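You operate a simulated robot arm through the tools that you are given. There is no shell and no other tool.

You are at the controls of a simulated two-armed robot. One attempt, no reset.

Task
Load the full tie pack and tie up the white cord.
Fine: the empty pack goes on the trolley top; lock the latch; free the cord and leave it in the cradle.

Only the result counts: the job must be done as asked and must still hold three seconds after the hand-in. Knocking over, shifting, dropping, spilling or breaking anything else fails it.

Robot
Two 7-joint arms with fingered hands on one trunk that stands fixed in place. Base frame: the origin is at the foot of the trunk, x ahead of it, y to its left, z up. Readings come in m, rad, newtons and seconds.
The left shoulder is at [0.088, 0.125, 1.061], the right one opposite. With the tool pointing down near the work surface each hand reaches from about 0.1 to 0.6 m from the base axis, measured 20 degrees to its own side. Payload 3.6 kg a hand.
The tool frame of a hand sits at the grasp point between the pads (the TCP): z along the fingers, y along the line on which they close. The tips reach 0.03 m beyond it. The gripper opens to 0.104 m; its body begins 0.035 m behind the TCP. The gripper is a hand of 4 fingers: y runs from the thumb to the fingers, the wrist lies at [-0.015, -0.104, -0.178] in the tool frame, and closing takes about 1.5 s.
Orientation is that of the tool frame in the base frame, as a unit quaternion [x, y, z, w]. With the fingers straight down and the wrist toward the robot, the tool's x, y and z point along [0, 1, 0], [1, 0, 0] and [0, 0, -1] of the base frame.

Tools
- The arms move only by the tool send_rows. It takes "left_commands", "right_commands" or both (then of equal length, played together; a hand with none holds still); each is a list of rows, each an object of numbers (a shift or turn left out is 0, a gripper value left out holds the last): "wx", "wy", "wz": the turn, a rotation vector about the base's x, y, z in rad; "tx", "ty", "tz": the shift along the base's x, y, z in mm; "grip": the opening, from 0 (shut) to 1 (fully open). In form: [{"wx": .., "wy": .., "wz": .., "tx": .., "ty": .., "tz": .., "grip": ..}, ...]. A call has 1 to 20 rows; each row shifts and turns the commanded pose from where the row before left it. Each row takes 0.2 s and may step no farther than 0.05 m and 0.15 rad from the row before; otherwise, or with a gripper value out of range, the whole call is refused. Where a pose cannot be reached the arm comes as near as it can. A force on the tool above 40 N (or 10 N above the force at the start of the call, whichever is more), or a blocked arm, ends the call early, and 0.2 s more pass. Each finger travels about 0.072 m/s and halts on what it meets, pressing with about 21 N; the grip force reading is that of the motor and also rises with nothing between the fingers. The clock runs only during rows and for 0.2 s after the last one: add rows that do not move to give the fingers time. It gives the time, the measured TCP pose, the force on the tool (base axes), the opening and the grip force at its end, in the units of the frame above (readings bear some noise), with the torque about the TCP (base axes, N m) and any sound that the robot's microphone picked up, and new pictures: "pictures" is both (left out), scene, wrist or none (wrist: the cameras of the hands that moved).
- Cameras (640 x 400 px; columns grow to the right, rows downward): "scene" is now at [0.2018, -0.0109, 1.1802]; the picture's right is [-0.30, -0.95, 0.00], its down [-0.57, 0.18, -0.80] and it looks along [0.77, -0.24, -0.60] (base axes); focal length 214 px, centre (320, 200). "left" rides on the left gripper at [-0.061, -0.092, -0.13] in its tool frame; the picture's right is [-0.81, -0.28, 0.52], its down [0.53, -0.71, 0.46] and it looks along [0.24, 0.64, 0.72] (tool axes); focal length 275 px, centre (320, 200). "right" rides on the right gripper at [0.061, -0.092, -0.13] in its tool frame; the picture's right is [-0.81, 0.28, -0.52], its down [-0.53, -0.71, 0.46] and it looks along [-0.24, 0.64, 0.72] (tool axes); focal length 275 px, centre (320, 200). There is no depth. A picture from a camera that has moved, and an enlarged one, comes with that camera's place and axes in the base frame and with its lens. The place of the scene camera against the robot may be out by one fixed shift of up to 0.018 m in any direction.
- move_column(by): moves the trunk up (or, below 0, down) by that many m; the arms and the scene camera ride with it, the base frame stays. It gives what a move gives, with no picture.
- set_grasp(shape, hand): the hand has 4 fingers and takes this shape, open, in about a second: jaw (thumb against the fingers, like two jaws); tri (thumb and two fingers); tip (a fingertip pinch); poke (one finger out to press); point (the index stretched); flat (the hand flat); cup (the hand cupped); fist (a fist). The gripper value then closes the fingers along that shape, each until it touches; the sizes above hold for jaw. It gives what a move gives, with no picture.
- head_to(pan, tilt): turns the head with the scene camera to pan (to the left, within 1.396 rad either way) and tilt (down, from -0.506 to 1.204), counted from straight ahead of the robot (the tilt from the chest, where the trunk bows). It gives what a move gives, and a new picture of the scene camera.
- inspect(camera, box): a new picture of the part [left, top, right, bottom] of that camera's present view, enlarged. The clock stands still meanwhile.
- job_done(): hands the job in; it is judged then, once.

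Nothing tells you positions but the pictures and the camera data. Unless the task says otherwise, let go and move clear before handing in.

The tools are called after "Emit:" as name(argument=value, ...) on one line, values as JSON. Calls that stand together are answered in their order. send_rows: Moves the arms, as the interface text tells. Its arguments: {"type":"object","properties":{"left_commands":{"type":"array","items":{"type":"object","properties":{"wx":{"type":"number"},"wy":{"type":"number"},"wz":{"type":"number"},"tx":{"type":"number"},"ty":{"type":"number"},"tz":{"type":"number"},"grip":{"type":"number"}}}},"right_commands":{"type":"array","items":{"type":"object","properties":{"wx":{"type":"number"},"wy":{"type":"number"},"wz":{"type":"number"},"tx":{"type":"number"},"ty":{"type":"number"},"tz":{"type":"number"},"grip":{"type":"number"}}}},"pictures":{"type":"string","enum":["both","scene","wrist","none"]}},"required":[]} The other tools are called the same way: move_column (by) moves the trunk up or down; set_grasp (shape, hand) gives the hand a shape; head_to (pan, tilt) turns the head that bears the scene camera; inspect (camera, box) takes an enlarged picture of a part of a camera's view; job_done () hands the job in.

At the start:

```text
clock: 0.0
left_ee_pos: [0.568, -0.0219, 1.1532]
left_orientation: [0.706, 0.708, 0.0, 0.001]
left_contact_force: [-0.9, -0.1, 0.3]
left_moment: [0.01, 0.0, 0.02]
left_width: 0.1036
left_finger_force: 0.1
left_shape: jaw
right_ee_pos: [0.3164, -0.4101, 1.1302]
right_orientation: [0.707, 0.707, 0.0, -0.001]
right_contact_force: [0.7, -0.3, -0.3]
right_moment: [-0.01, 0.02, -0.01]
right_width: 0.1036
right_finger_force: 0.1
right_shape: jaw
trunk travel left (down, up): [-0.29, 0.247]
head pan, tilt (commanded): [-0.304, 0.639]
```

scene: 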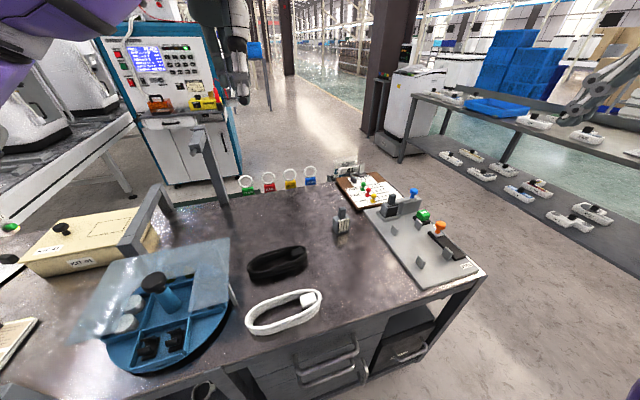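
right: 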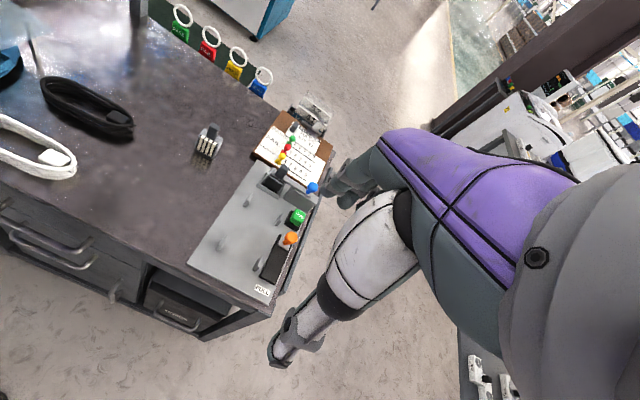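
left: 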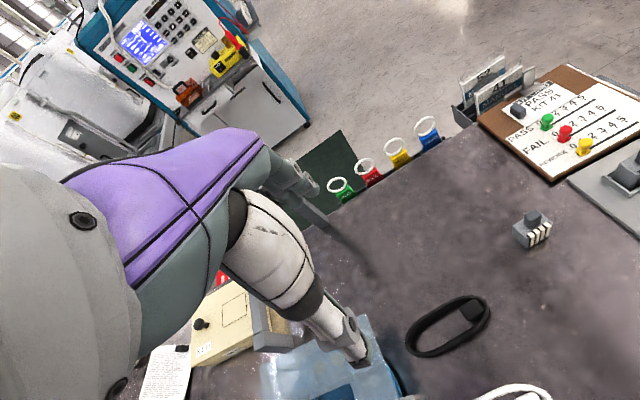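

I see a workbench with a white and a black cord, a blue round tray, a grey fixture plate with posts, knobs and latches, and a small pack on the bench. I'll look closer before I move anything.

Emit:
inspect(camera="scene", box=[320, 150, 500, 300])

Emit:
inspect(camera="scene", box=[220, 160, 380, 350])

Emit:
inspect(camera="right", box=[160, 80, 340, 310])

Emit:
inspect(camera="left", box=[440, 50, 640, 280])

Emit:
inspect(camera="scene", box=[0, 180, 250, 400])

```text
2.67 times, centred on (410, 225) of scene
camera zoom: at [0.2018, -0.0109, 1.1802], right [-0.3, -0.95, 0.0], down [-0.57, 0.18, -0.8], along [0.77, -0.24, -0.6], focal length 572 px, centre (80, 133)
```

zoom: 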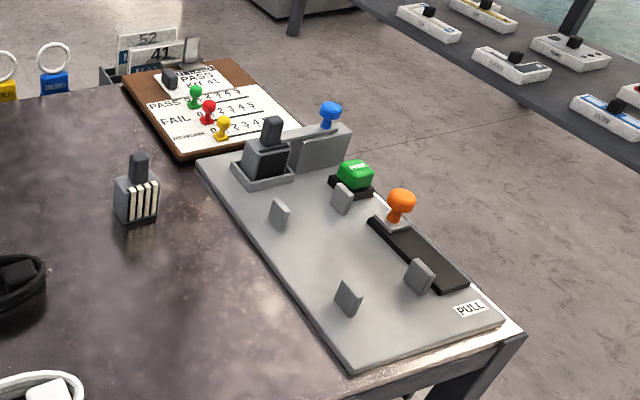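

```text
2.11 times, centred on (300, 255) of scene
camera zoom: at [0.2018, -0.0109, 1.1802], right [-0.3, -0.95, 0.0], down [-0.57, 0.18, -0.8], along [0.77, -0.24, -0.6], focal length 452 px, centre (362, 84)
```

zoom: 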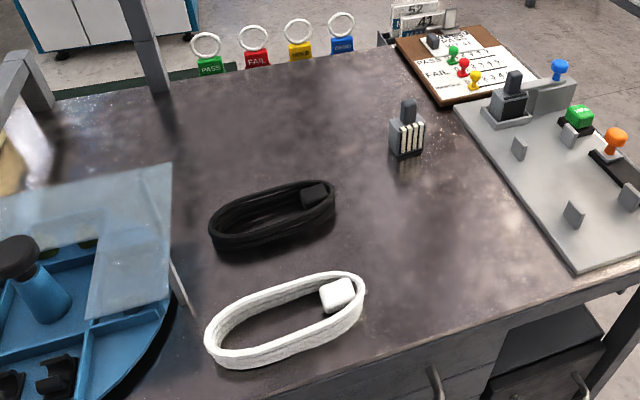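

```text
1.74 times, centred on (250, 195) of right
camera zoom: at [0.2243, -0.3494, 1.2611], right [0.28, -0.81, 0.52], down [-0.71, -0.53, -0.46], along [0.64, -0.24, -0.72], focal length 479 px, centre (442, 209)
```

zoom: 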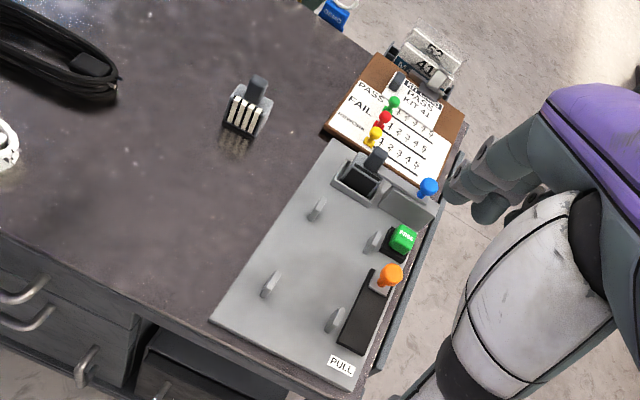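

```text
1.74 times, centred on (540, 165) of left
camera zoom: at [0.477, -0.0828, 1.2837], right [-0.28, -0.81, -0.52], down [-0.71, 0.53, -0.46], along [0.64, 0.24, -0.72], focal length 479 px, centre (-63, 261)
```

zoom: 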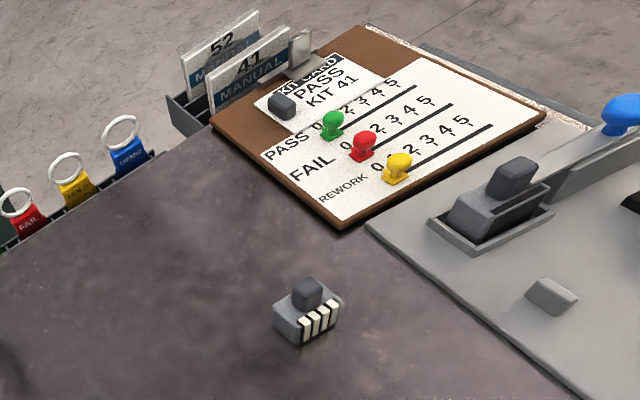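

```text
1.82 times, centred on (125, 290) of scene
camera zoom: at [0.2018, -0.0109, 1.1802], right [-0.3, -0.95, 0.0], down [-0.57, 0.18, -0.8], along [0.77, -0.24, -0.6], focal length 390 px, centre (674, 36)
```

zoom: 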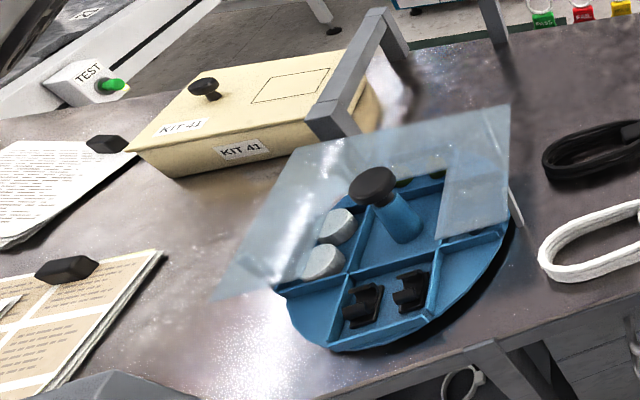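

The station plate holds a pack slot (with a pack already in it), a blue latch knob, a green button, an orange "PULL" slider and four cradle posts. The full pack with white ties stands on the bench. I'll turn the head to look for the trolley.

Emit:
head_to(pan=-1.0, tilt=0.7)

```text
clock: 1.1
left_ee_pos: [0.5685, -0.0218, 1.1527]
left_orientation: [0.707, 0.708, 0.0, 0.0]
left_contact_force: [-0.6, 0.0, 0.0]
left_moment: [-0.03, 0.01, 0.04]
left_width: 0.1037
left_finger_force: 0.1
left_shape: jaw
right_ee_pos: [0.3166, -0.4101, 1.1303]
right_orientation: [0.707, 0.707, 0.0, 0.0]
right_contact_force: [0.2, 0.6, 0.4]
right_moment: [-0.01, -0.02, 0.01]
right_width: 0.1036
right_finger_force: 0.1
right_shape: jaw
trunk travel left (down, up): [-0.29, 0.247]
head pan, tilt (commanded): [-1.0, 0.7]
camera scene: at [0.1646, -0.0562, 1.175], right [-0.84, -0.54, 0.0], down [-0.35, 0.54, -0.77], along [0.41, -0.64, -0.64], focal length 214 px, centre (320, 200)
```

scene: 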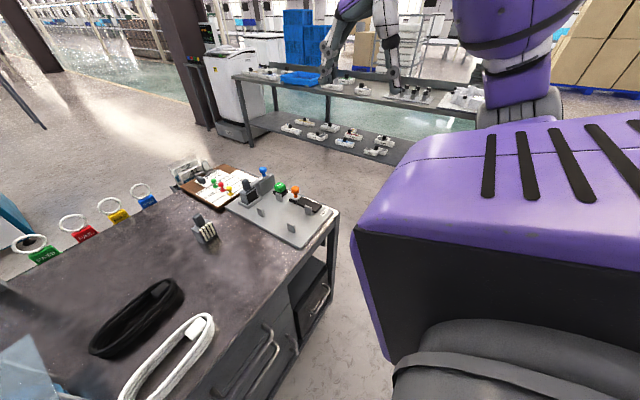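

The right arm blocks part of this view, and I see no trolley on this side yet. I'll look to the left and straight down.

Emit:
head_to(pan=0.7, tilt=0.8)

Emit:
head_to(pan=-0.3, tilt=1.15)

Emit:
head_to(pan=-1.39, tilt=1.0)

Emit:
head_to(pan=1.3, tilt=0.8)

```text
clock: 2.8
left_ee_pos: [0.5691, -0.022, 1.1532]
left_orientation: [0.707, 0.707, -0.001, 0.0]
left_contact_force: [0.7, 0.3, 0.2]
left_moment: [-0.04, -0.02, -0.02]
left_width: 0.1036
left_finger_force: 0.2
left_shape: jaw
right_ee_pos: [0.3157, -0.4107, 1.1316]
right_orientation: [0.707, 0.707, 0.0, 0.0]
right_contact_force: [0.4, -0.1, -0.7]
right_moment: [0.0, 0.02, -0.04]
right_width: 0.1034
right_finger_force: 0.1
right_shape: jaw
trunk travel left (down, up): [-0.29, 0.247]
head pan, tilt (commanded): [0.7, 0.799]
camera scene: at [0.1804, 0.0671, 1.1667], right [0.64, -0.77, 0.0], down [-0.55, -0.46, -0.7], along [0.53, 0.45, -0.72], focal length 214 px, centre (320, 200)
```

scene: 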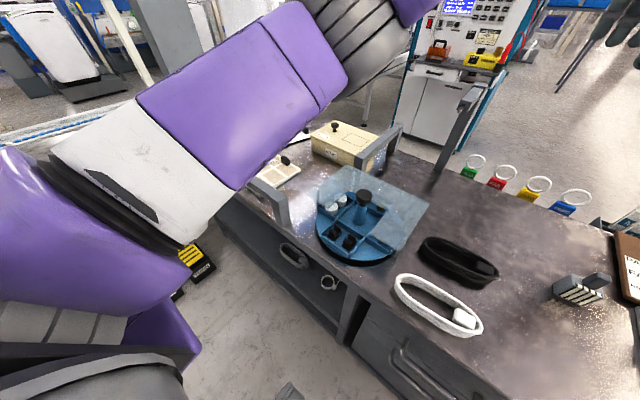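

```text
clock: 4.1
left_ee_pos: [0.5691, -0.0227, 1.1529]
left_orientation: [0.707, 0.707, 0.0, 0.0]
left_contact_force: [0.0, 0.5, 0.2]
left_moment: [-0.01, -0.03, 0.02]
left_width: 0.1035
left_finger_force: 0.1
left_shape: jaw
right_ee_pos: [0.3163, -0.4096, 1.1309]
right_orientation: [0.707, 0.707, 0.0, 0.0]
right_contact_force: [-0.1, -0.2, -0.6]
right_moment: [-0.01, 0.02, -0.05]
right_width: 0.1036
right_finger_force: 0.1
right_shape: jaw
trunk travel left (down, up): [-0.29, 0.247]
head pan, tilt (commanded): [-0.3, 1.15]
camera scene: at [0.1756, -0.0024, 1.1419], right [-0.3, -0.96, 0.0], down [-0.87, 0.27, -0.41], along [0.39, -0.12, -0.91], focal length 214 px, centre (320, 200)
```

scene: 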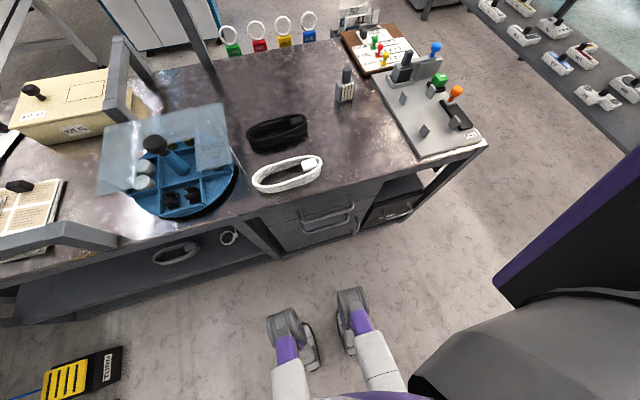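

```text
clock: 5.4
left_ee_pos: [0.5688, -0.0228, 1.1532]
left_orientation: [0.706, 0.708, 0.0, 0.0]
left_contact_force: [-0.3, 0.2, -0.9]
left_moment: [0.01, 0.0, 0.01]
left_width: 0.1036
left_finger_force: 0.0
left_shape: jaw
right_ee_pos: [0.3154, -0.41, 1.1311]
right_orientation: [0.707, 0.707, 0.0, 0.0]
right_contact_force: [1.1, 0.6, 0.3]
right_moment: [0.04, 0.02, -0.02]
right_width: 0.1036
right_finger_force: 0.1
right_shape: jaw
trunk travel left (down, up): [-0.29, 0.247]
head pan, tilt (commanded): [-1.389, 1.0]
camera scene: at [0.1313, -0.0533, 1.1516], right [-0.98, -0.18, 0.0], down [-0.15, 0.83, -0.54], along [0.1, -0.53, -0.84], focal length 214 px, centre (320, 200)
```

scene: 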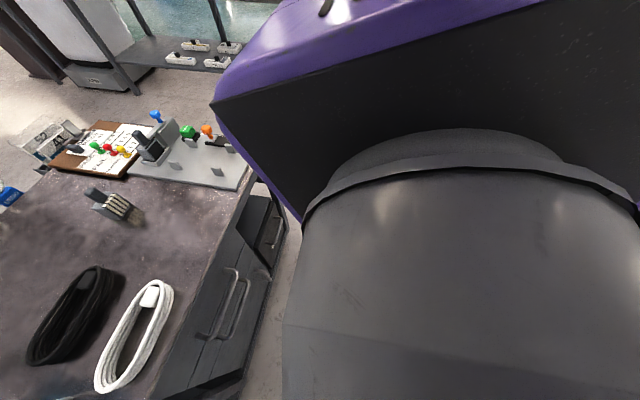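

```text
clock: 7.8
left_ee_pos: [0.5684, -0.0217, 1.1528]
left_orientation: [0.707, 0.707, 0.001, 0.0]
left_contact_force: [0.5, -0.3, 0.5]
left_moment: [-0.03, -0.02, 0.0]
left_width: 0.1041
left_finger_force: 0.1
left_shape: jaw
right_ee_pos: [0.3169, -0.4095, 1.1301]
right_orientation: [0.707, 0.707, 0.0, 0.0]
right_contact_force: [1.0, 0.7, -0.3]
right_moment: [0.05, 0.02, -0.01]
right_width: 0.1039
right_finger_force: 0.0
right_shape: jaw
trunk travel left (down, up): [-0.29, 0.247]
head pan, tilt (commanded): [1.3, 0.799]
camera scene: at [0.1402, 0.0929, 1.1667], right [0.96, -0.27, 0.0], down [-0.19, -0.69, -0.7], along [0.19, 0.67, -0.72], focal length 214 px, centre (320, 200)
```

scene: 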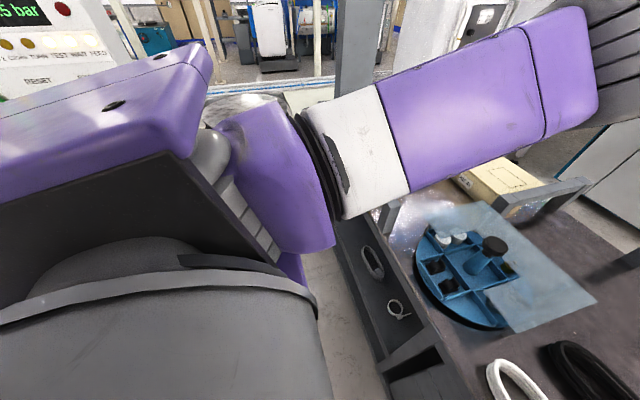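

The bench itself looks like the trolley, with drawers, a lower shelf and a handle, so its top is the trolley top. I'll aim the head at the station again and read the labels.

Emit:
head_to(pan=-0.55, tilt=0.75)

Emit:
inspect(camera="right", box=[240, 140, 340, 210])

Emit:
inspect(camera="right", box=[230, 200, 330, 310])

Emit:
inspect(camera="left", box=[560, 130, 640, 210])

```text
clock: 9.6
left_ee_pos: [0.5686, -0.0224, 1.1516]
left_orientation: [0.708, 0.707, 0.001, -0.001]
left_contact_force: [-0.7, -0.2, -0.8]
left_moment: [0.02, -0.01, -0.02]
left_width: 0.1037
left_finger_force: 0.1
left_shape: jaw
right_ee_pos: [0.3157, -0.4113, 1.1315]
right_orientation: [0.707, 0.708, 0.0, 0.0]
right_contact_force: [-0.2, 0.2, 0.1]
right_moment: [0.04, -0.01, -0.01]
right_width: 0.104
right_finger_force: 0.1
right_shape: jaw
trunk travel left (down, up): [-0.29, 0.247]
head pan, tilt (commanded): [-0.55, 0.75]
camera scene: at [0.1893, -0.028, 1.1707], right [-0.52, -0.85, 0.0], down [-0.58, 0.36, -0.73], along [0.62, -0.38, -0.68], focal length 214 px, centre (320, 200)
```

scene: 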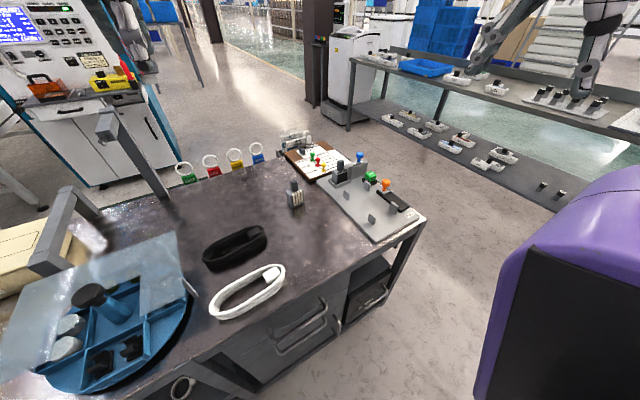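

```text
5.71 times, centred on (290, 175) of right
camera zoom: at [0.2243, -0.3494, 1.2611], right [0.28, -0.81, 0.52], down [-0.71, -0.53, -0.46], along [0.64, -0.24, -0.72], focal length 1573 px, centre (491, 343)
```

zoom: 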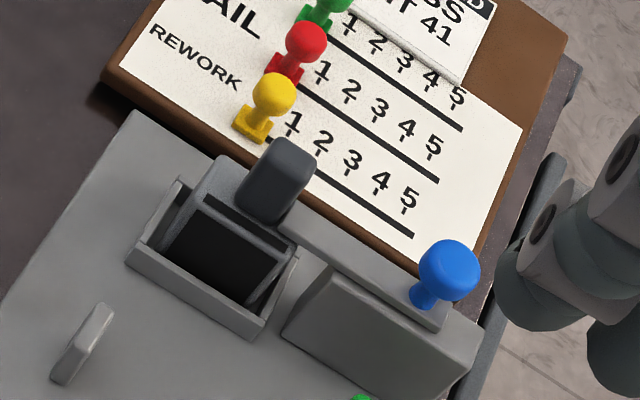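

```text
3.64 times, centred on (280, 255) of right
camera zoom: at [0.2243, -0.3494, 1.2611], right [0.28, -0.81, 0.52], down [-0.71, -0.53, -0.46], along [0.64, -0.24, -0.72], focal length 1001 px, centre (466, 0)
```

zoom: 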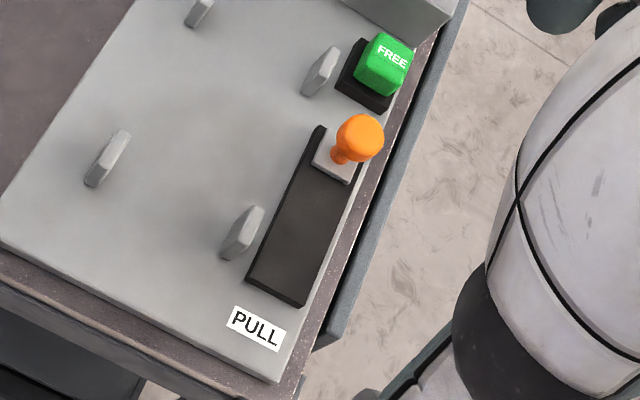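

```text
5.00 times, centred on (600, 170) of left
camera zoom: at [0.4771, -0.0828, 1.2837], right [-0.28, -0.81, -0.52], down [-0.71, 0.53, -0.46], along [0.64, 0.24, -0.72], focal length 1376 px, centre (-1080, 350)
```

zoom: 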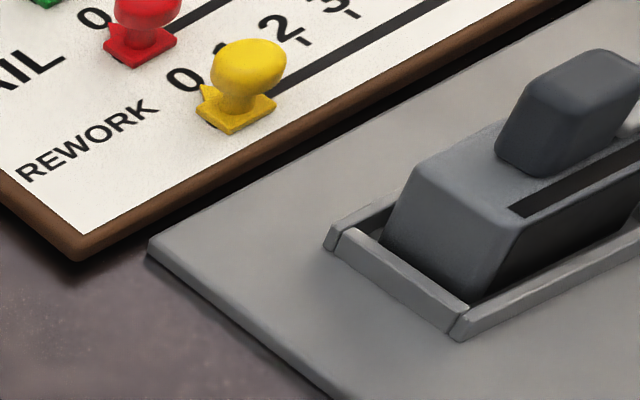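

The button says FREE and the orange slider says PULL, so the order is: load the pack, lock the latch, lay the cord in the cradle, pull the slider, press FREE. I'll bring the right hand closer so its camera can see the slot and latch in detail.

Emit:
send_rows(right_commands=[{"tx": 20, "ty": 5, "tz": -20}, {"tx": 27, "ty": 8, "tz": -30}, {"tx": 27, "ty": 8, "tz": -30}, {"tx": 27, "ty": 8, "tz": -30}, {"tx": 27, "ty": 8, "tz": -30}, {"tx": 20, "ty": 8, "tz": -25}], pictures="both")

```text
clock: 11.0
left_ee_pos: [0.5691, -0.0229, 1.1528]
left_orientation: [0.707, 0.708, 0.0, 0.0]
left_contact_force: [-0.2, 0.3, 1.2]
left_moment: [0.0, 0.02, -0.01]
left_width: 0.1039
left_finger_force: 0.1
left_shape: jaw
right_ee_pos: [0.464, -0.3649, 0.9658]
right_orientation: [0.707, 0.707, 0.0, 0.0]
right_contact_force: [0.3, 0.0, -0.4]
right_moment: [0.0, 0.0, -0.05]
right_width: 0.1038
right_finger_force: 0.1
right_shape: jaw
trunk travel left (down, up): [-0.29, 0.247]
head pan, tilt (commanded): [-0.55, 0.75]
camera scene: at [0.1894, -0.028, 1.1707], right [-0.52, -0.85, 0.0], down [-0.58, 0.36, -0.73], along [0.62, -0.38, -0.68], focal length 214 px, centre (320, 200)
camera right: at [0.3718, -0.3045, 1.096], right [0.27, -0.81, 0.52], down [-0.71, -0.53, -0.46], along [0.64, -0.24, -0.72], focal length 275 px, centre (320, 200)
```

scene: 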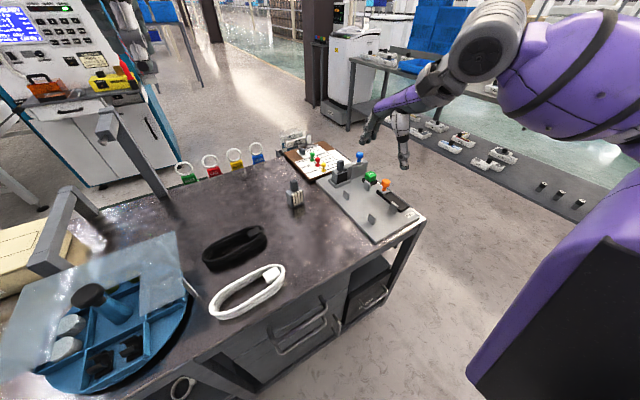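
right: 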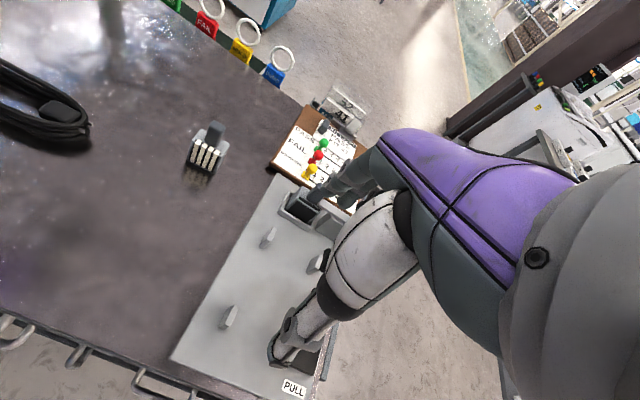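

The hand hides part of the station. I'll shift it right so the station falls in the clear left side of its camera view.

Emit:
send_rows(right_commands=[{"ty": -40, "tz": -5}, {"ty": -45, "tx": 5, "tz": -5}, {"ty": -35, "tx": 5, "tz": -5}], pictures="both")

Emit:
inspect(camera="right", box=[140, 120, 340, 320])

```text
clock: 11.8
left_ee_pos: [0.5684, -0.0227, 1.1529]
left_orientation: [0.707, 0.707, 0.0, 0.0]
left_contact_force: [-0.7, 0.5, -0.9]
left_moment: [0.0, -0.02, -0.01]
left_width: 0.1038
left_finger_force: 0.1
left_shape: jaw
right_ee_pos: [0.4743, -0.485, 0.9502]
right_orientation: [0.707, 0.707, 0.0, 0.0]
right_contact_force: [-0.6, -0.4, -0.4]
right_moment: [-0.01, 0.0, 0.0]
right_width: 0.1039
right_finger_force: 0.1
right_shape: jaw
trunk travel left (down, up): [-0.29, 0.247]
head pan, tilt (commanded): [-0.55, 0.75]
camera scene: at [0.1894, -0.0284, 1.1707], right [-0.52, -0.85, 0.0], down [-0.58, 0.36, -0.73], along [0.62, -0.38, -0.68], focal length 214 px, centre (320, 200)
camera right: at [0.3825, -0.4254, 1.0808], right [0.28, -0.81, 0.52], down [-0.71, -0.53, -0.46], along [0.65, -0.24, -0.72], focal length 275 px, centre (320, 200)
```

scene: 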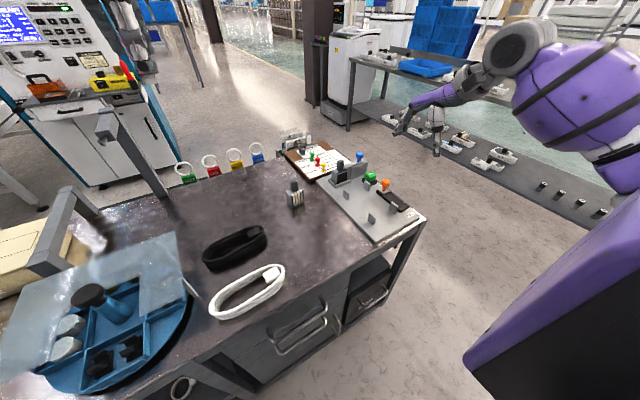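
right: 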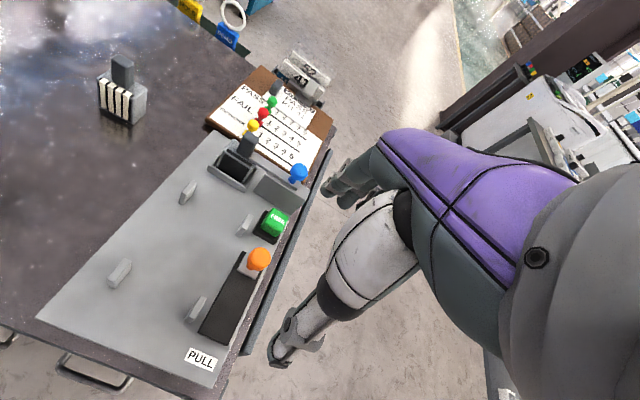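

```text
2.00 times, centred on (240, 220) of right
camera zoom: at [0.3825, -0.4254, 1.0808], right [0.28, -0.81, 0.52], down [-0.71, -0.53, -0.46], along [0.65, -0.24, -0.72], focal length 551 px, centre (480, 160)
```

zoom: 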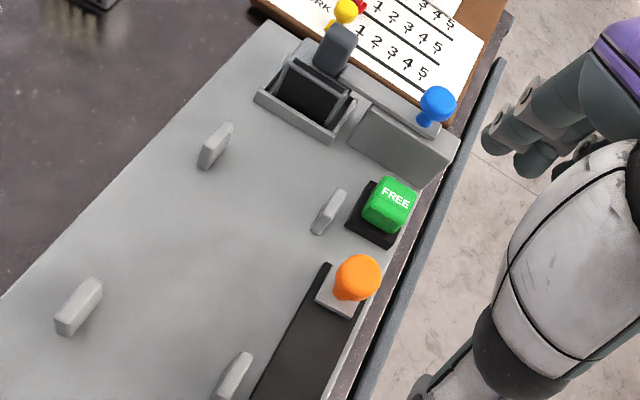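

Now I'll zoom tightly onto the latch and slot, and onto the full pack.

Emit:
inspect(camera="right", box=[195, 125, 320, 215])

Emit:
inspect(camera="right", box=[80, 40, 170, 135])

Emit:
inspect(camera="scene", box=[270, 130, 420, 240])

Emit:
inspect(camera="left", box=[500, 60, 640, 260])

```text
4.44 times, centred on (258, 170) of right
camera zoom: at [0.3825, -0.4254, 1.0808], right [0.28, -0.81, 0.52], down [-0.71, -0.53, -0.46], along [0.65, -0.24, -0.72], focal length 1224 px, centre (598, 333)
```

zoom: 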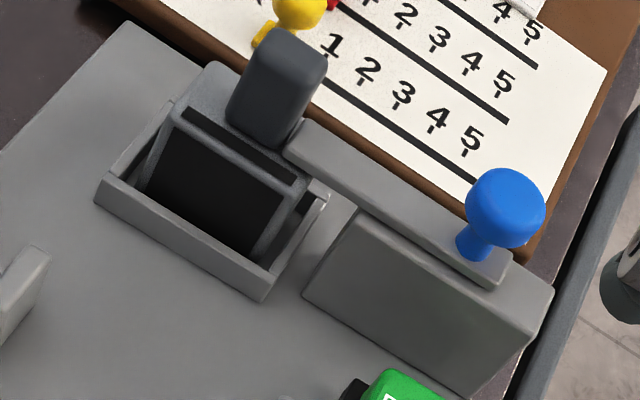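

```text
4.21 times, centred on (125, 88) of right
camera zoom: at [0.3825, -0.4254, 1.0808], right [0.28, -0.81, 0.52], down [-0.71, -0.53, -0.46], along [0.65, -0.24, -0.72], focal length 1159 px, centre (1141, 674)
```

zoom: 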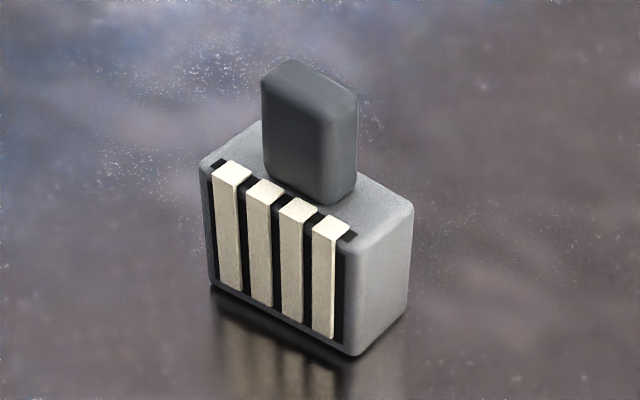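

```text
3.64 times, centred on (345, 185) of scene
camera zoom: at [0.1894, -0.0284, 1.1707], right [-0.52, -0.85, 0.0], down [-0.58, 0.36, -0.73], along [0.62, -0.38, -0.68], focal length 780 px, centre (229, 254)
```

zoom: 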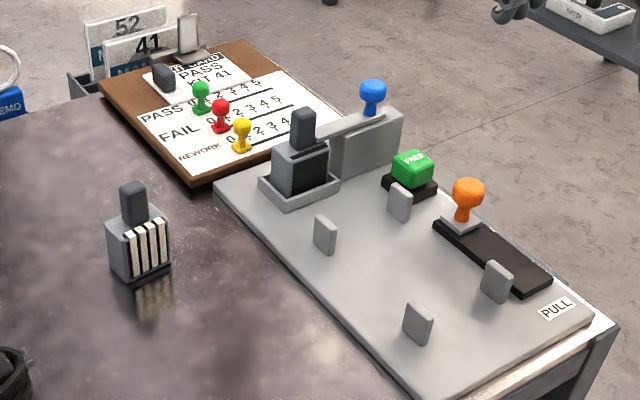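

```text
2.00 times, centred on (570, 160) of left
camera zoom: at [0.4771, -0.0831, 1.2837], right [-0.28, -0.81, -0.52], down [-0.71, 0.53, -0.46], along [0.64, 0.24, -0.72], focal length 551 px, centre (-180, 280)
```

zoom: 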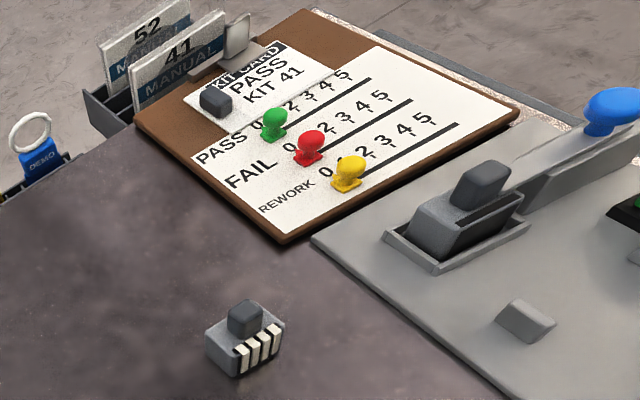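

The bench top is near z≈0.72. The full pack stands at about (0.641, -0.230) and the loaded empty pack at about (0.65, -0.39). I'll zoom in on the latch bar to see how it engages the pack.

Emit:
inspect(camera="right", box=[225, 130, 289, 170])

Emit:
inspect(camera="right", box=[245, 155, 309, 195])

Emit:
inspect(camera="scene", box=[325, 145, 373, 185])

Emit:
inspect(camera="left", box=[590, 130, 640, 180])

```text
10.00 times, centred on (257, 150) of right
camera zoom: at [0.3825, -0.4254, 1.0808], right [0.28, -0.81, 0.52], down [-0.71, -0.53, -0.46], along [0.65, -0.24, -0.72], focal length 2753 px, centre (950, 700)
```

zoom: 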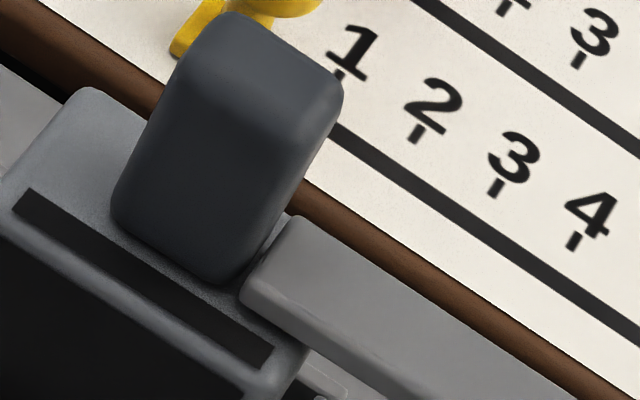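

```text
10.00 times, centred on (277, 175) of right
camera zoom: at [0.3825, -0.4254, 1.0808], right [0.28, -0.81, 0.52], down [-0.71, -0.53, -0.46], along [0.65, -0.24, -0.72], focal length 2753 px, centre (750, 450)
```

zoom: 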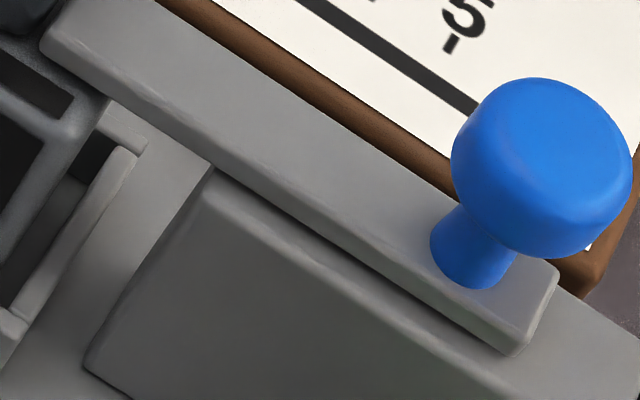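

```text
10.00 times, centred on (349, 165) of scene
camera zoom: at [0.1894, -0.0284, 1.1707], right [-0.52, -0.85, 0.0], down [-0.58, 0.36, -0.73], along [0.62, -0.38, -0.68], focal length 2145 px, centre (30, 550)
```

zoom: 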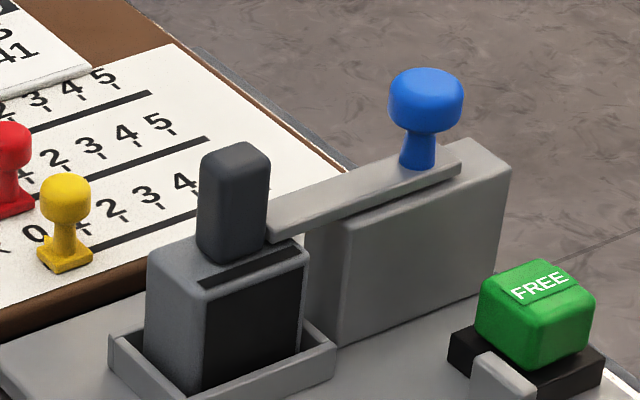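

```text
8.00 times, centred on (615, 155) of left
camera zoom: at [0.4771, -0.0831, 1.2837], right [-0.28, -0.81, -0.52], down [-0.71, 0.53, -0.46], along [0.64, 0.24, -0.72], focal length 2202 px, centre (-2040, 560)
```

zoom: 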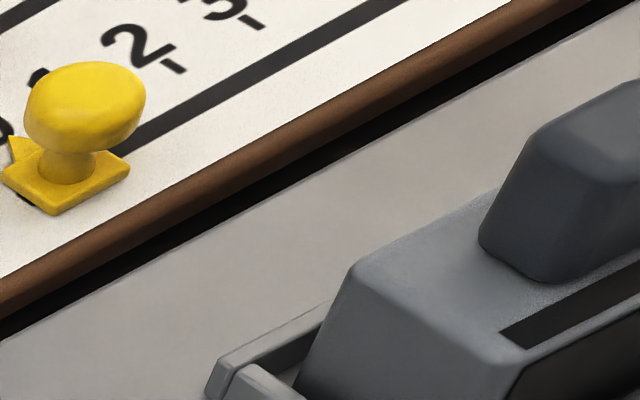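

The latch bar reaches over the top of the loaded pack, so it is locked now and should slide along -y to open. I'll test whether the right hand can reach over the blue knob at about (0.66, -0.475).

Emit:
send_rows(right_commands=[{"tx": 30}, {"tx": 40}, {"tx": 40}, {"tx": 40}, {"tx": 35}, {"tx": 0}], pictures="both")

```text
clock: 13.2
left_ee_pos: [0.5689, -0.0235, 1.1536]
left_orientation: [0.707, 0.707, 0.001, -0.001]
left_contact_force: [0.3, -0.1, -0.3]
left_moment: [-0.03, 0.0, -0.02]
left_width: 0.1038
left_finger_force: 0.2
left_shape: jaw
right_ee_pos: [0.66, -0.4854, 0.9514]
right_orientation: [0.706, 0.708, 0.001, 0.0]
right_contact_force: [-1.2, -0.6, -0.1]
right_moment: [-0.03, -0.01, -0.04]
right_width: 0.104
right_finger_force: 0.1
right_shape: jaw
trunk travel left (down, up): [-0.29, 0.247]
head pan, tilt (commanded): [-0.55, 0.75]
camera scene: at [0.1889, -0.0281, 1.1708], right [-0.52, -0.85, 0.0], down [-0.58, 0.36, -0.73], along [0.62, -0.38, -0.68], focal length 214 px, centre (320, 200)
camera right: at [0.5672, -0.4233, 1.0816], right [0.28, -0.81, 0.52], down [-0.71, -0.53, -0.46], along [0.65, -0.24, -0.72], focal length 275 px, centre (320, 200)
```

scene: 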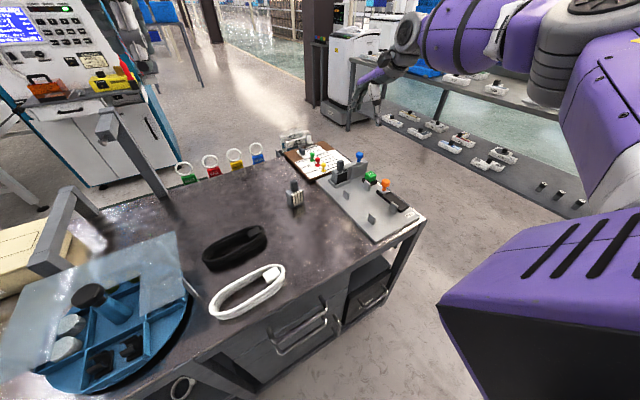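
right: 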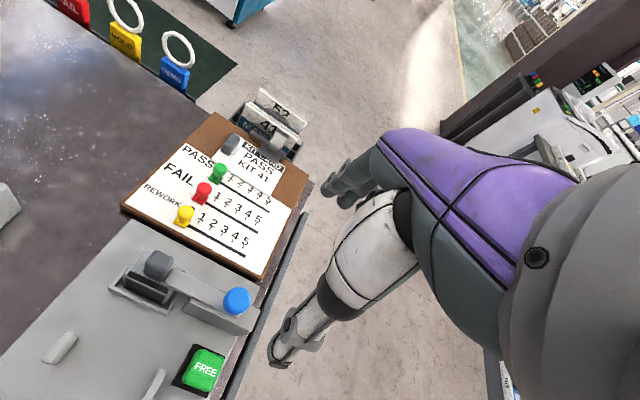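

The right hand can reach there. From this pose I'll zoom in on the latch and slot to fix positions more exactly.

Emit:
inspect(camera="right", box=[90, 225, 290, 350])

Emit:
inspect(camera="right", box=[0, 200, 260, 400])

```text
3.20 times, centred on (190, 288) of right
camera zoom: at [0.5672, -0.4233, 1.0816], right [0.28, -0.81, 0.52], down [-0.71, -0.53, -0.46], along [0.65, -0.24, -0.72], focal length 881 px, centre (736, -80)
```

zoom: 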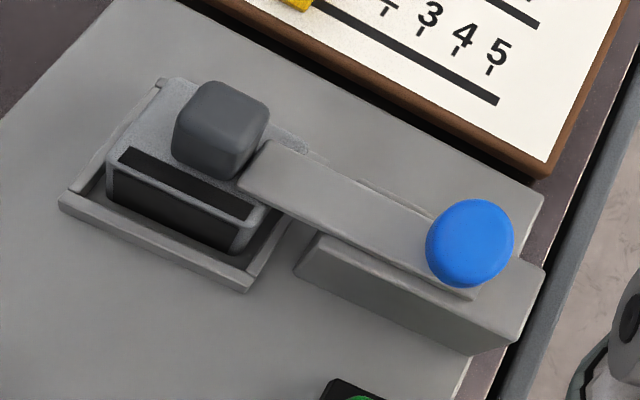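

```text
2.00 times, centred on (130, 300) of right
camera zoom: at [0.5672, -0.4233, 1.0816], right [0.28, -0.81, 0.52], down [-0.71, -0.53, -0.46], along [0.65, -0.24, -0.72], focal length 551 px, centre (700, 0)
```

zoom: 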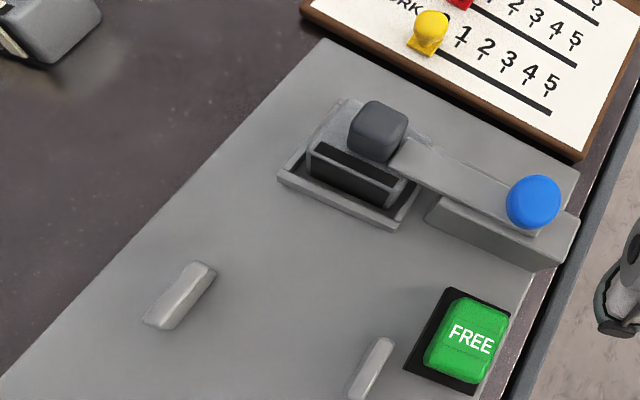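

The latch bar covers about 1 cm of the pack's right edge. The blue knob head is near (0.645, -0.472, 0.812). I'll come down above it with the hand partly open.

Emit:
send_rows(right_commands=[{"tx": -8, "ty": 7, "tz": -20, "grip": 0.6}, {"tx": -7, "ty": 6, "tz": -30}, {"tz": -30}, {"tz": 0}, {"tz": 0}], pictures="both")

Emit:
inspect(camera="scene", box=[310, 110, 420, 200])

```text
clock: 14.4
left_ee_pos: [0.5696, -0.0225, 1.153]
left_orientation: [0.707, 0.707, 0.0, 0.0]
left_contact_force: [0.0, -1.2, -0.5]
left_moment: [0.0, -0.02, 0.02]
left_width: 0.104
left_finger_force: 0.2
left_shape: jaw
right_ee_pos: [0.644, -0.4729, 0.8709]
right_orientation: [0.707, 0.707, 0.001, 0.0]
right_contact_force: [-0.4, 0.3, 0.5]
right_moment: [0.03, -0.01, -0.01]
right_width: 0.0626
right_finger_force: 0.0
right_shape: jaw
trunk travel left (down, up): [-0.29, 0.247]
head pan, tilt (commanded): [-0.55, 0.75]
camera scene: at [0.1894, -0.0282, 1.1707], right [-0.52, -0.85, 0.0], down [-0.58, 0.36, -0.73], along [0.62, -0.38, -0.68], focal length 214 px, centre (320, 200)
camera right: at [0.5522, -0.4113, 1.0004], right [0.28, -0.81, 0.52], down [-0.71, -0.53, -0.46], along [0.64, -0.24, -0.72], focal length 275 px, centre (320, 200)
```

scene: 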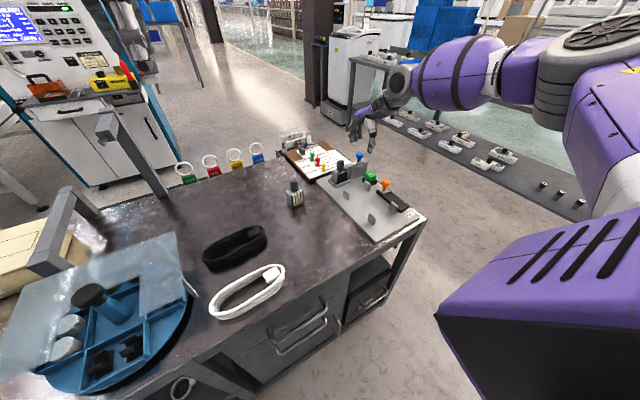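
right: 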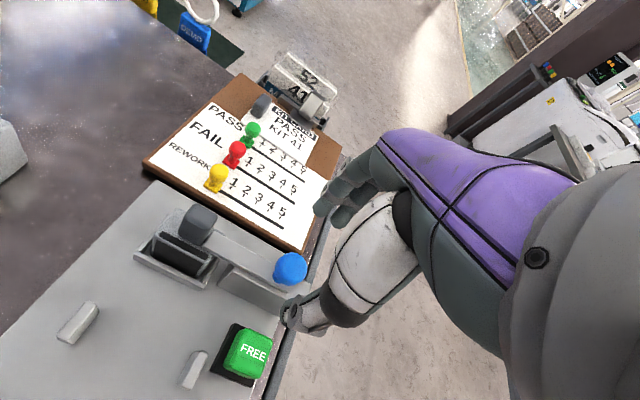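

```text
4.44 times, centred on (365, 155) of scene
camera zoom: at [0.1894, -0.0282, 1.1707], right [-0.52, -0.85, 0.0], down [-0.58, 0.36, -0.73], along [0.62, -0.38, -0.68], focal length 953 px, centre (120, 400)
```

zoom: 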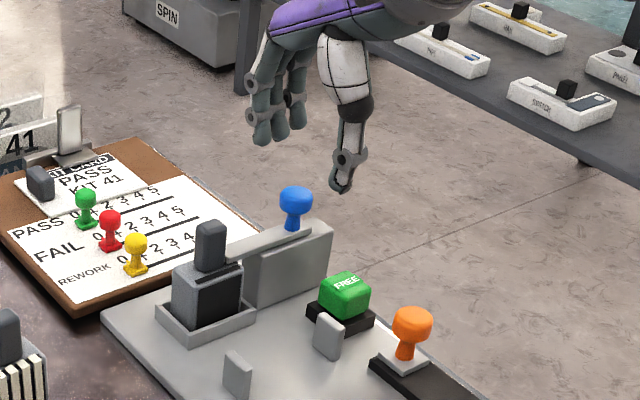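

The blue knob checks out at (0.645, -0.471, 0.812). I'll go straight down and close on it.

Emit:
send_rows(right_commands=[{"tx": 1, "ty": 1, "tz": -25}, {"tz": -20}, {"tz": -6}, {"tz": 0}], pictures="both")

Emit:
inspect(camera="scene", box=[310, 110, 420, 200])

```text
clock: 15.4
left_ee_pos: [0.5686, -0.0226, 1.1548]
left_orientation: [0.707, 0.707, -0.001, 0.0]
left_contact_force: [-0.2, 0.1, -0.1]
left_moment: [0.02, 0.01, 0.02]
left_width: 0.1037
left_finger_force: 0.1
left_shape: jaw
right_ee_pos: [0.6449, -0.4717, 0.8209]
right_orientation: [0.707, 0.707, 0.0, 0.0]
right_contact_force: [-0.7, -0.1, 0.0]
right_moment: [-0.01, -0.02, 0.02]
right_width: 0.0626
right_finger_force: 0.0
right_shape: jaw
trunk travel left (down, up): [-0.29, 0.247]
head pan, tilt (commanded): [-0.55, 0.75]
camera scene: at [0.1892, -0.0281, 1.1707], right [-0.52, -0.85, 0.0], down [-0.58, 0.36, -0.73], along [0.62, -0.38, -0.68], focal length 214 px, centre (320, 200)
camera right: at [0.5533, -0.4101, 0.95], right [0.28, -0.81, 0.52], down [-0.71, -0.53, -0.46], along [0.64, -0.24, -0.72], focal length 275 px, centre (320, 200)
```

scene: 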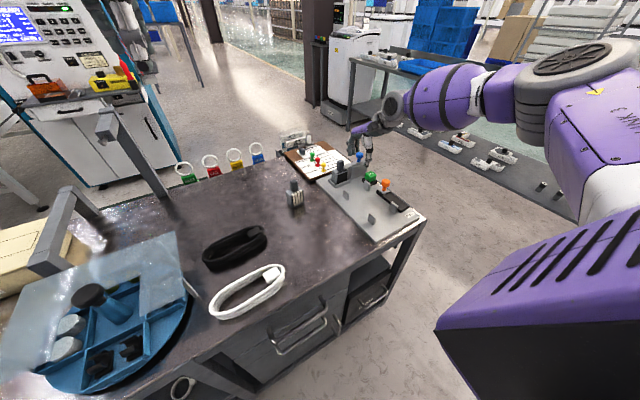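
right: 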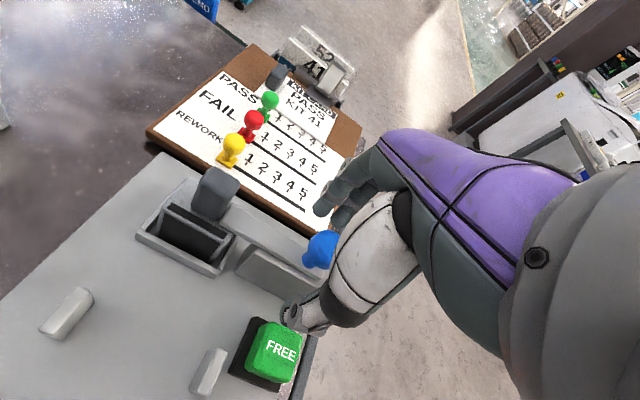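

```text
4.44 times, centred on (365, 155) of scene
camera zoom: at [0.1892, -0.0281, 1.1707], right [-0.52, -0.85, 0.0], down [-0.58, 0.36, -0.73], along [0.62, -0.38, -0.68], focal length 953 px, centre (120, 400)
```

zoom: 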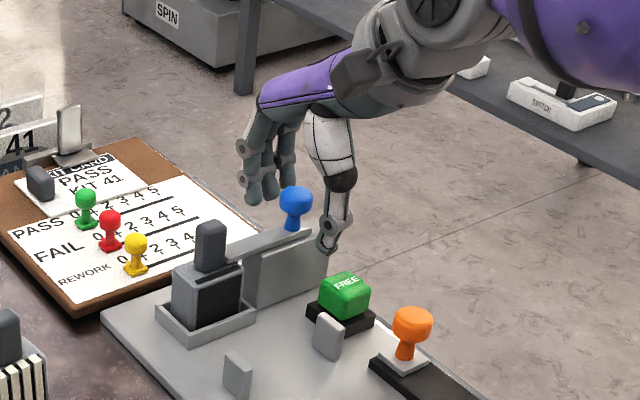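

The knob sits between the thumb and fingers. Closing on it.

Emit:
send_rows(right_commands=[{"grip": 0.2}, {"grip": 0.0}, {"tz": 0}, {"tz": 0}, {"tz": 0}], pictures="wrist")

Emit:
inspect(camera="scene", box=[310, 110, 420, 200])

```text
clock: 16.6
left_ee_pos: [0.568, -0.0231, 1.1522]
left_orientation: [0.707, 0.707, 0.0, 0.0]
left_contact_force: [-0.8, -0.3, 0.3]
left_moment: [-0.01, 0.01, 0.01]
left_width: 0.1037
left_finger_force: 0.0
left_shape: jaw
right_ee_pos: [0.6438, -0.4715, 0.8194]
right_orientation: [0.707, 0.707, -0.001, -0.002]
right_contact_force: [-3.7, 1.1, -8.0]
right_moment: [-0.02, -0.11, 0.02]
right_width: 0.01
right_finger_force: 21.1
right_shape: jaw
trunk travel left (down, up): [-0.29, 0.247]
head pan, tilt (commanded): [-0.55, 0.75]
camera right: at [0.5531, -0.4106, 0.949], right [0.28, -0.81, 0.52], down [-0.71, -0.53, -0.45], along [0.64, -0.24, -0.73], focal length 275 px, centre (320, 200)
```

right: 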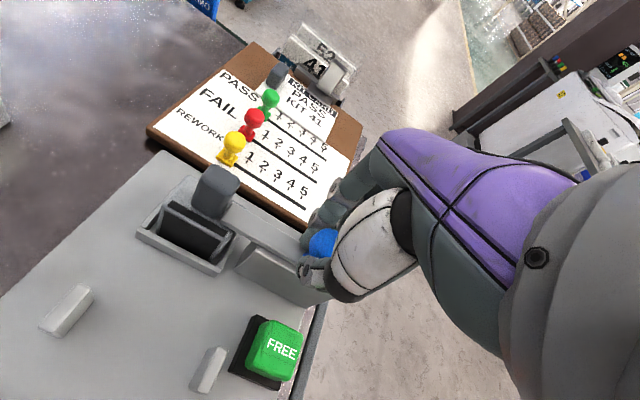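

```text
4.44 times, centred on (365, 155) of scene
camera zoom: at [0.1896, -0.0285, 1.1706], right [-0.52, -0.85, 0.0], down [-0.58, 0.36, -0.73], along [0.62, -0.38, -0.68], focal length 953 px, centre (120, 400)
```

zoom: 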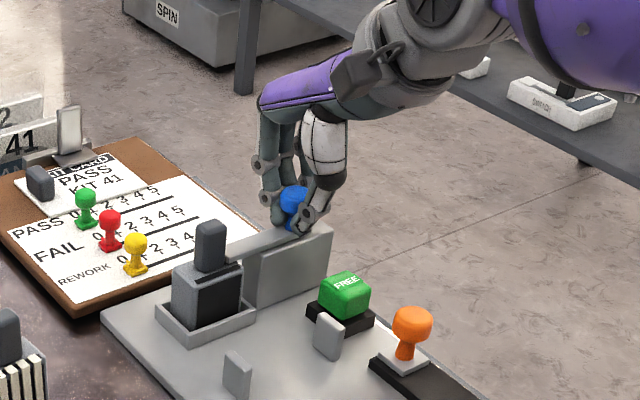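

The hand has the knob's stem (opening 0.010, grip force 21 N). I'll slide it toward -y in small steps to test the latch.

Emit:
send_rows(right_commands=[{"ty": -4}, {"ty": -5}, {"ty": -5}, {"ty": 0}], pictures="wrist")

Emit:
inspect(camera="scene", box=[310, 110, 420, 200])

```text
clock: 17.6
left_ee_pos: [0.5693, -0.022, 1.153]
left_orientation: [0.707, 0.708, 0.0, 0.0]
left_contact_force: [0.1, 0.7, -0.5]
left_moment: [0.0, 0.0, 0.02]
left_width: 0.1037
left_finger_force: 0.1
left_shape: jaw
right_ee_pos: [0.6433, -0.4863, 0.819]
right_orientation: [0.708, 0.706, -0.001, -0.001]
right_contact_force: [-6.4, 0.4, -10.4]
right_moment: [-0.01, -0.05, -0.04]
right_width: 0.0102
right_finger_force: 21.1
right_shape: jaw
trunk travel left (down, up): [-0.29, 0.247]
head pan, tilt (commanded): [-0.55, 0.75]
camera right: at [0.5531, -0.4255, 0.9491], right [0.28, -0.81, 0.52], down [-0.71, -0.53, -0.45], along [0.64, -0.24, -0.73], focal length 275 px, centre (320, 200)
```

right: 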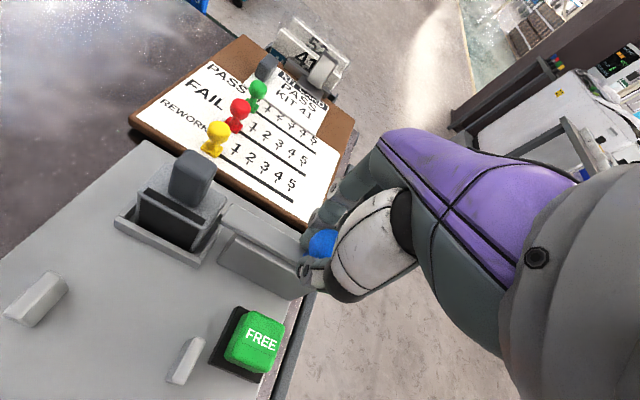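

```text
4.44 times, centred on (365, 155) of scene
camera zoom: at [0.1896, -0.0288, 1.1706], right [-0.52, -0.85, 0.0], down [-0.58, 0.36, -0.73], along [0.62, -0.38, -0.68], focal length 953 px, centre (120, 400)
```

zoom: 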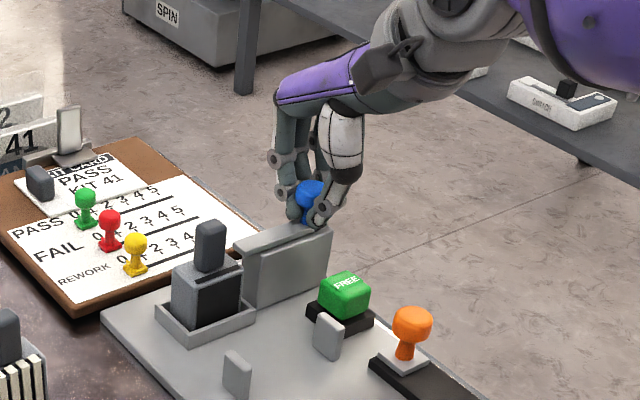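

The latch slides freely and the bar's end has cleared the pack. I'll continue gently until it stops.

Emit:
send_rows(right_commands=[{"ty": -4}, {"ty": -4}, {"ty": -4}, {"ty": 0}], pictures="wrist")

Emit:
inspect(camera="scene", box=[310, 110, 420, 200])

```text
clock: 18.6
left_ee_pos: [0.5684, -0.0232, 1.1521]
left_orientation: [0.707, 0.707, 0.0, 0.0]
left_contact_force: [-0.8, 0.4, -0.4]
left_moment: [0.0, -0.01, 0.03]
left_width: 0.1037
left_finger_force: 0.1
left_shape: jaw
right_ee_pos: [0.6455, -0.4988, 0.8186]
right_orientation: [0.707, 0.707, 0.0, -0.001]
right_contact_force: [-5.8, -1.0, -11.9]
right_moment: [-0.06, -0.11, -0.01]
right_width: 0.01
right_finger_force: 21.2
right_shape: jaw
trunk travel left (down, up): [-0.29, 0.247]
head pan, tilt (commanded): [-0.55, 0.75]
camera right: at [0.5531, -0.4377, 0.9491], right [0.28, -0.81, 0.52], down [-0.71, -0.53, -0.45], along [0.64, -0.24, -0.73], focal length 275 px, centre (320, 200)
```

right: 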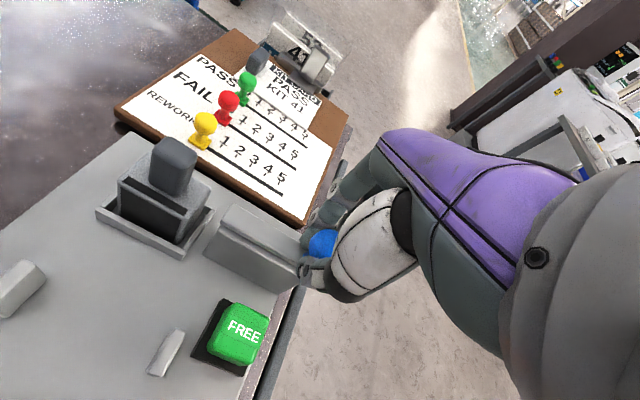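

```text
4.44 times, centred on (365, 155) of scene
camera zoom: at [0.1897, -0.0289, 1.1706], right [-0.52, -0.85, 0.0], down [-0.58, 0.36, -0.73], along [0.62, -0.38, -0.68], focal length 953 px, centre (120, 400)
```

zoom: 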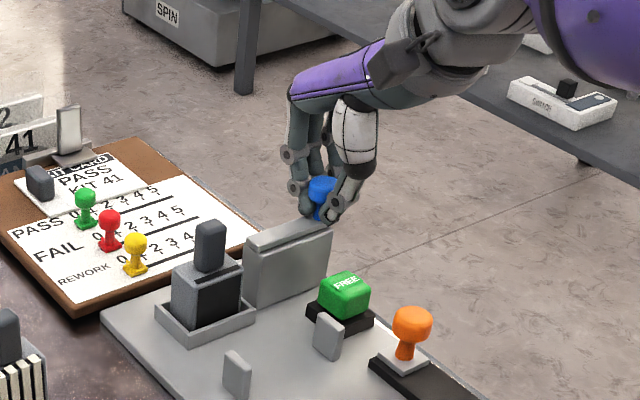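

Emit:
send_rows(right_commands=[{"ty": -3}, {"ty": -3}, {"ty": 0}], pictures="none")

```text
clock: 19.4
left_ee_pos: [0.5695, -0.0219, 1.1526]
left_orientation: [0.707, 0.707, 0.0, 0.0]
left_contact_force: [-1.1, 0.8, -0.1]
left_moment: [0.02, 0.0, 0.0]
left_width: 0.1035
left_finger_force: 0.1
left_shape: jaw
right_ee_pos: [0.6463, -0.5022, 0.8193]
right_orientation: [0.706, 0.709, -0.001, -0.001]
right_contact_force: [-9.6, 15.4, -17.2]
right_moment: [0.2, -0.02, 0.06]
right_width: 0.0097
right_finger_force: 21.1
right_shape: jaw
trunk travel left (down, up): [-0.29, 0.247]
head pan, tilt (commanded): [-0.55, 0.75]
```

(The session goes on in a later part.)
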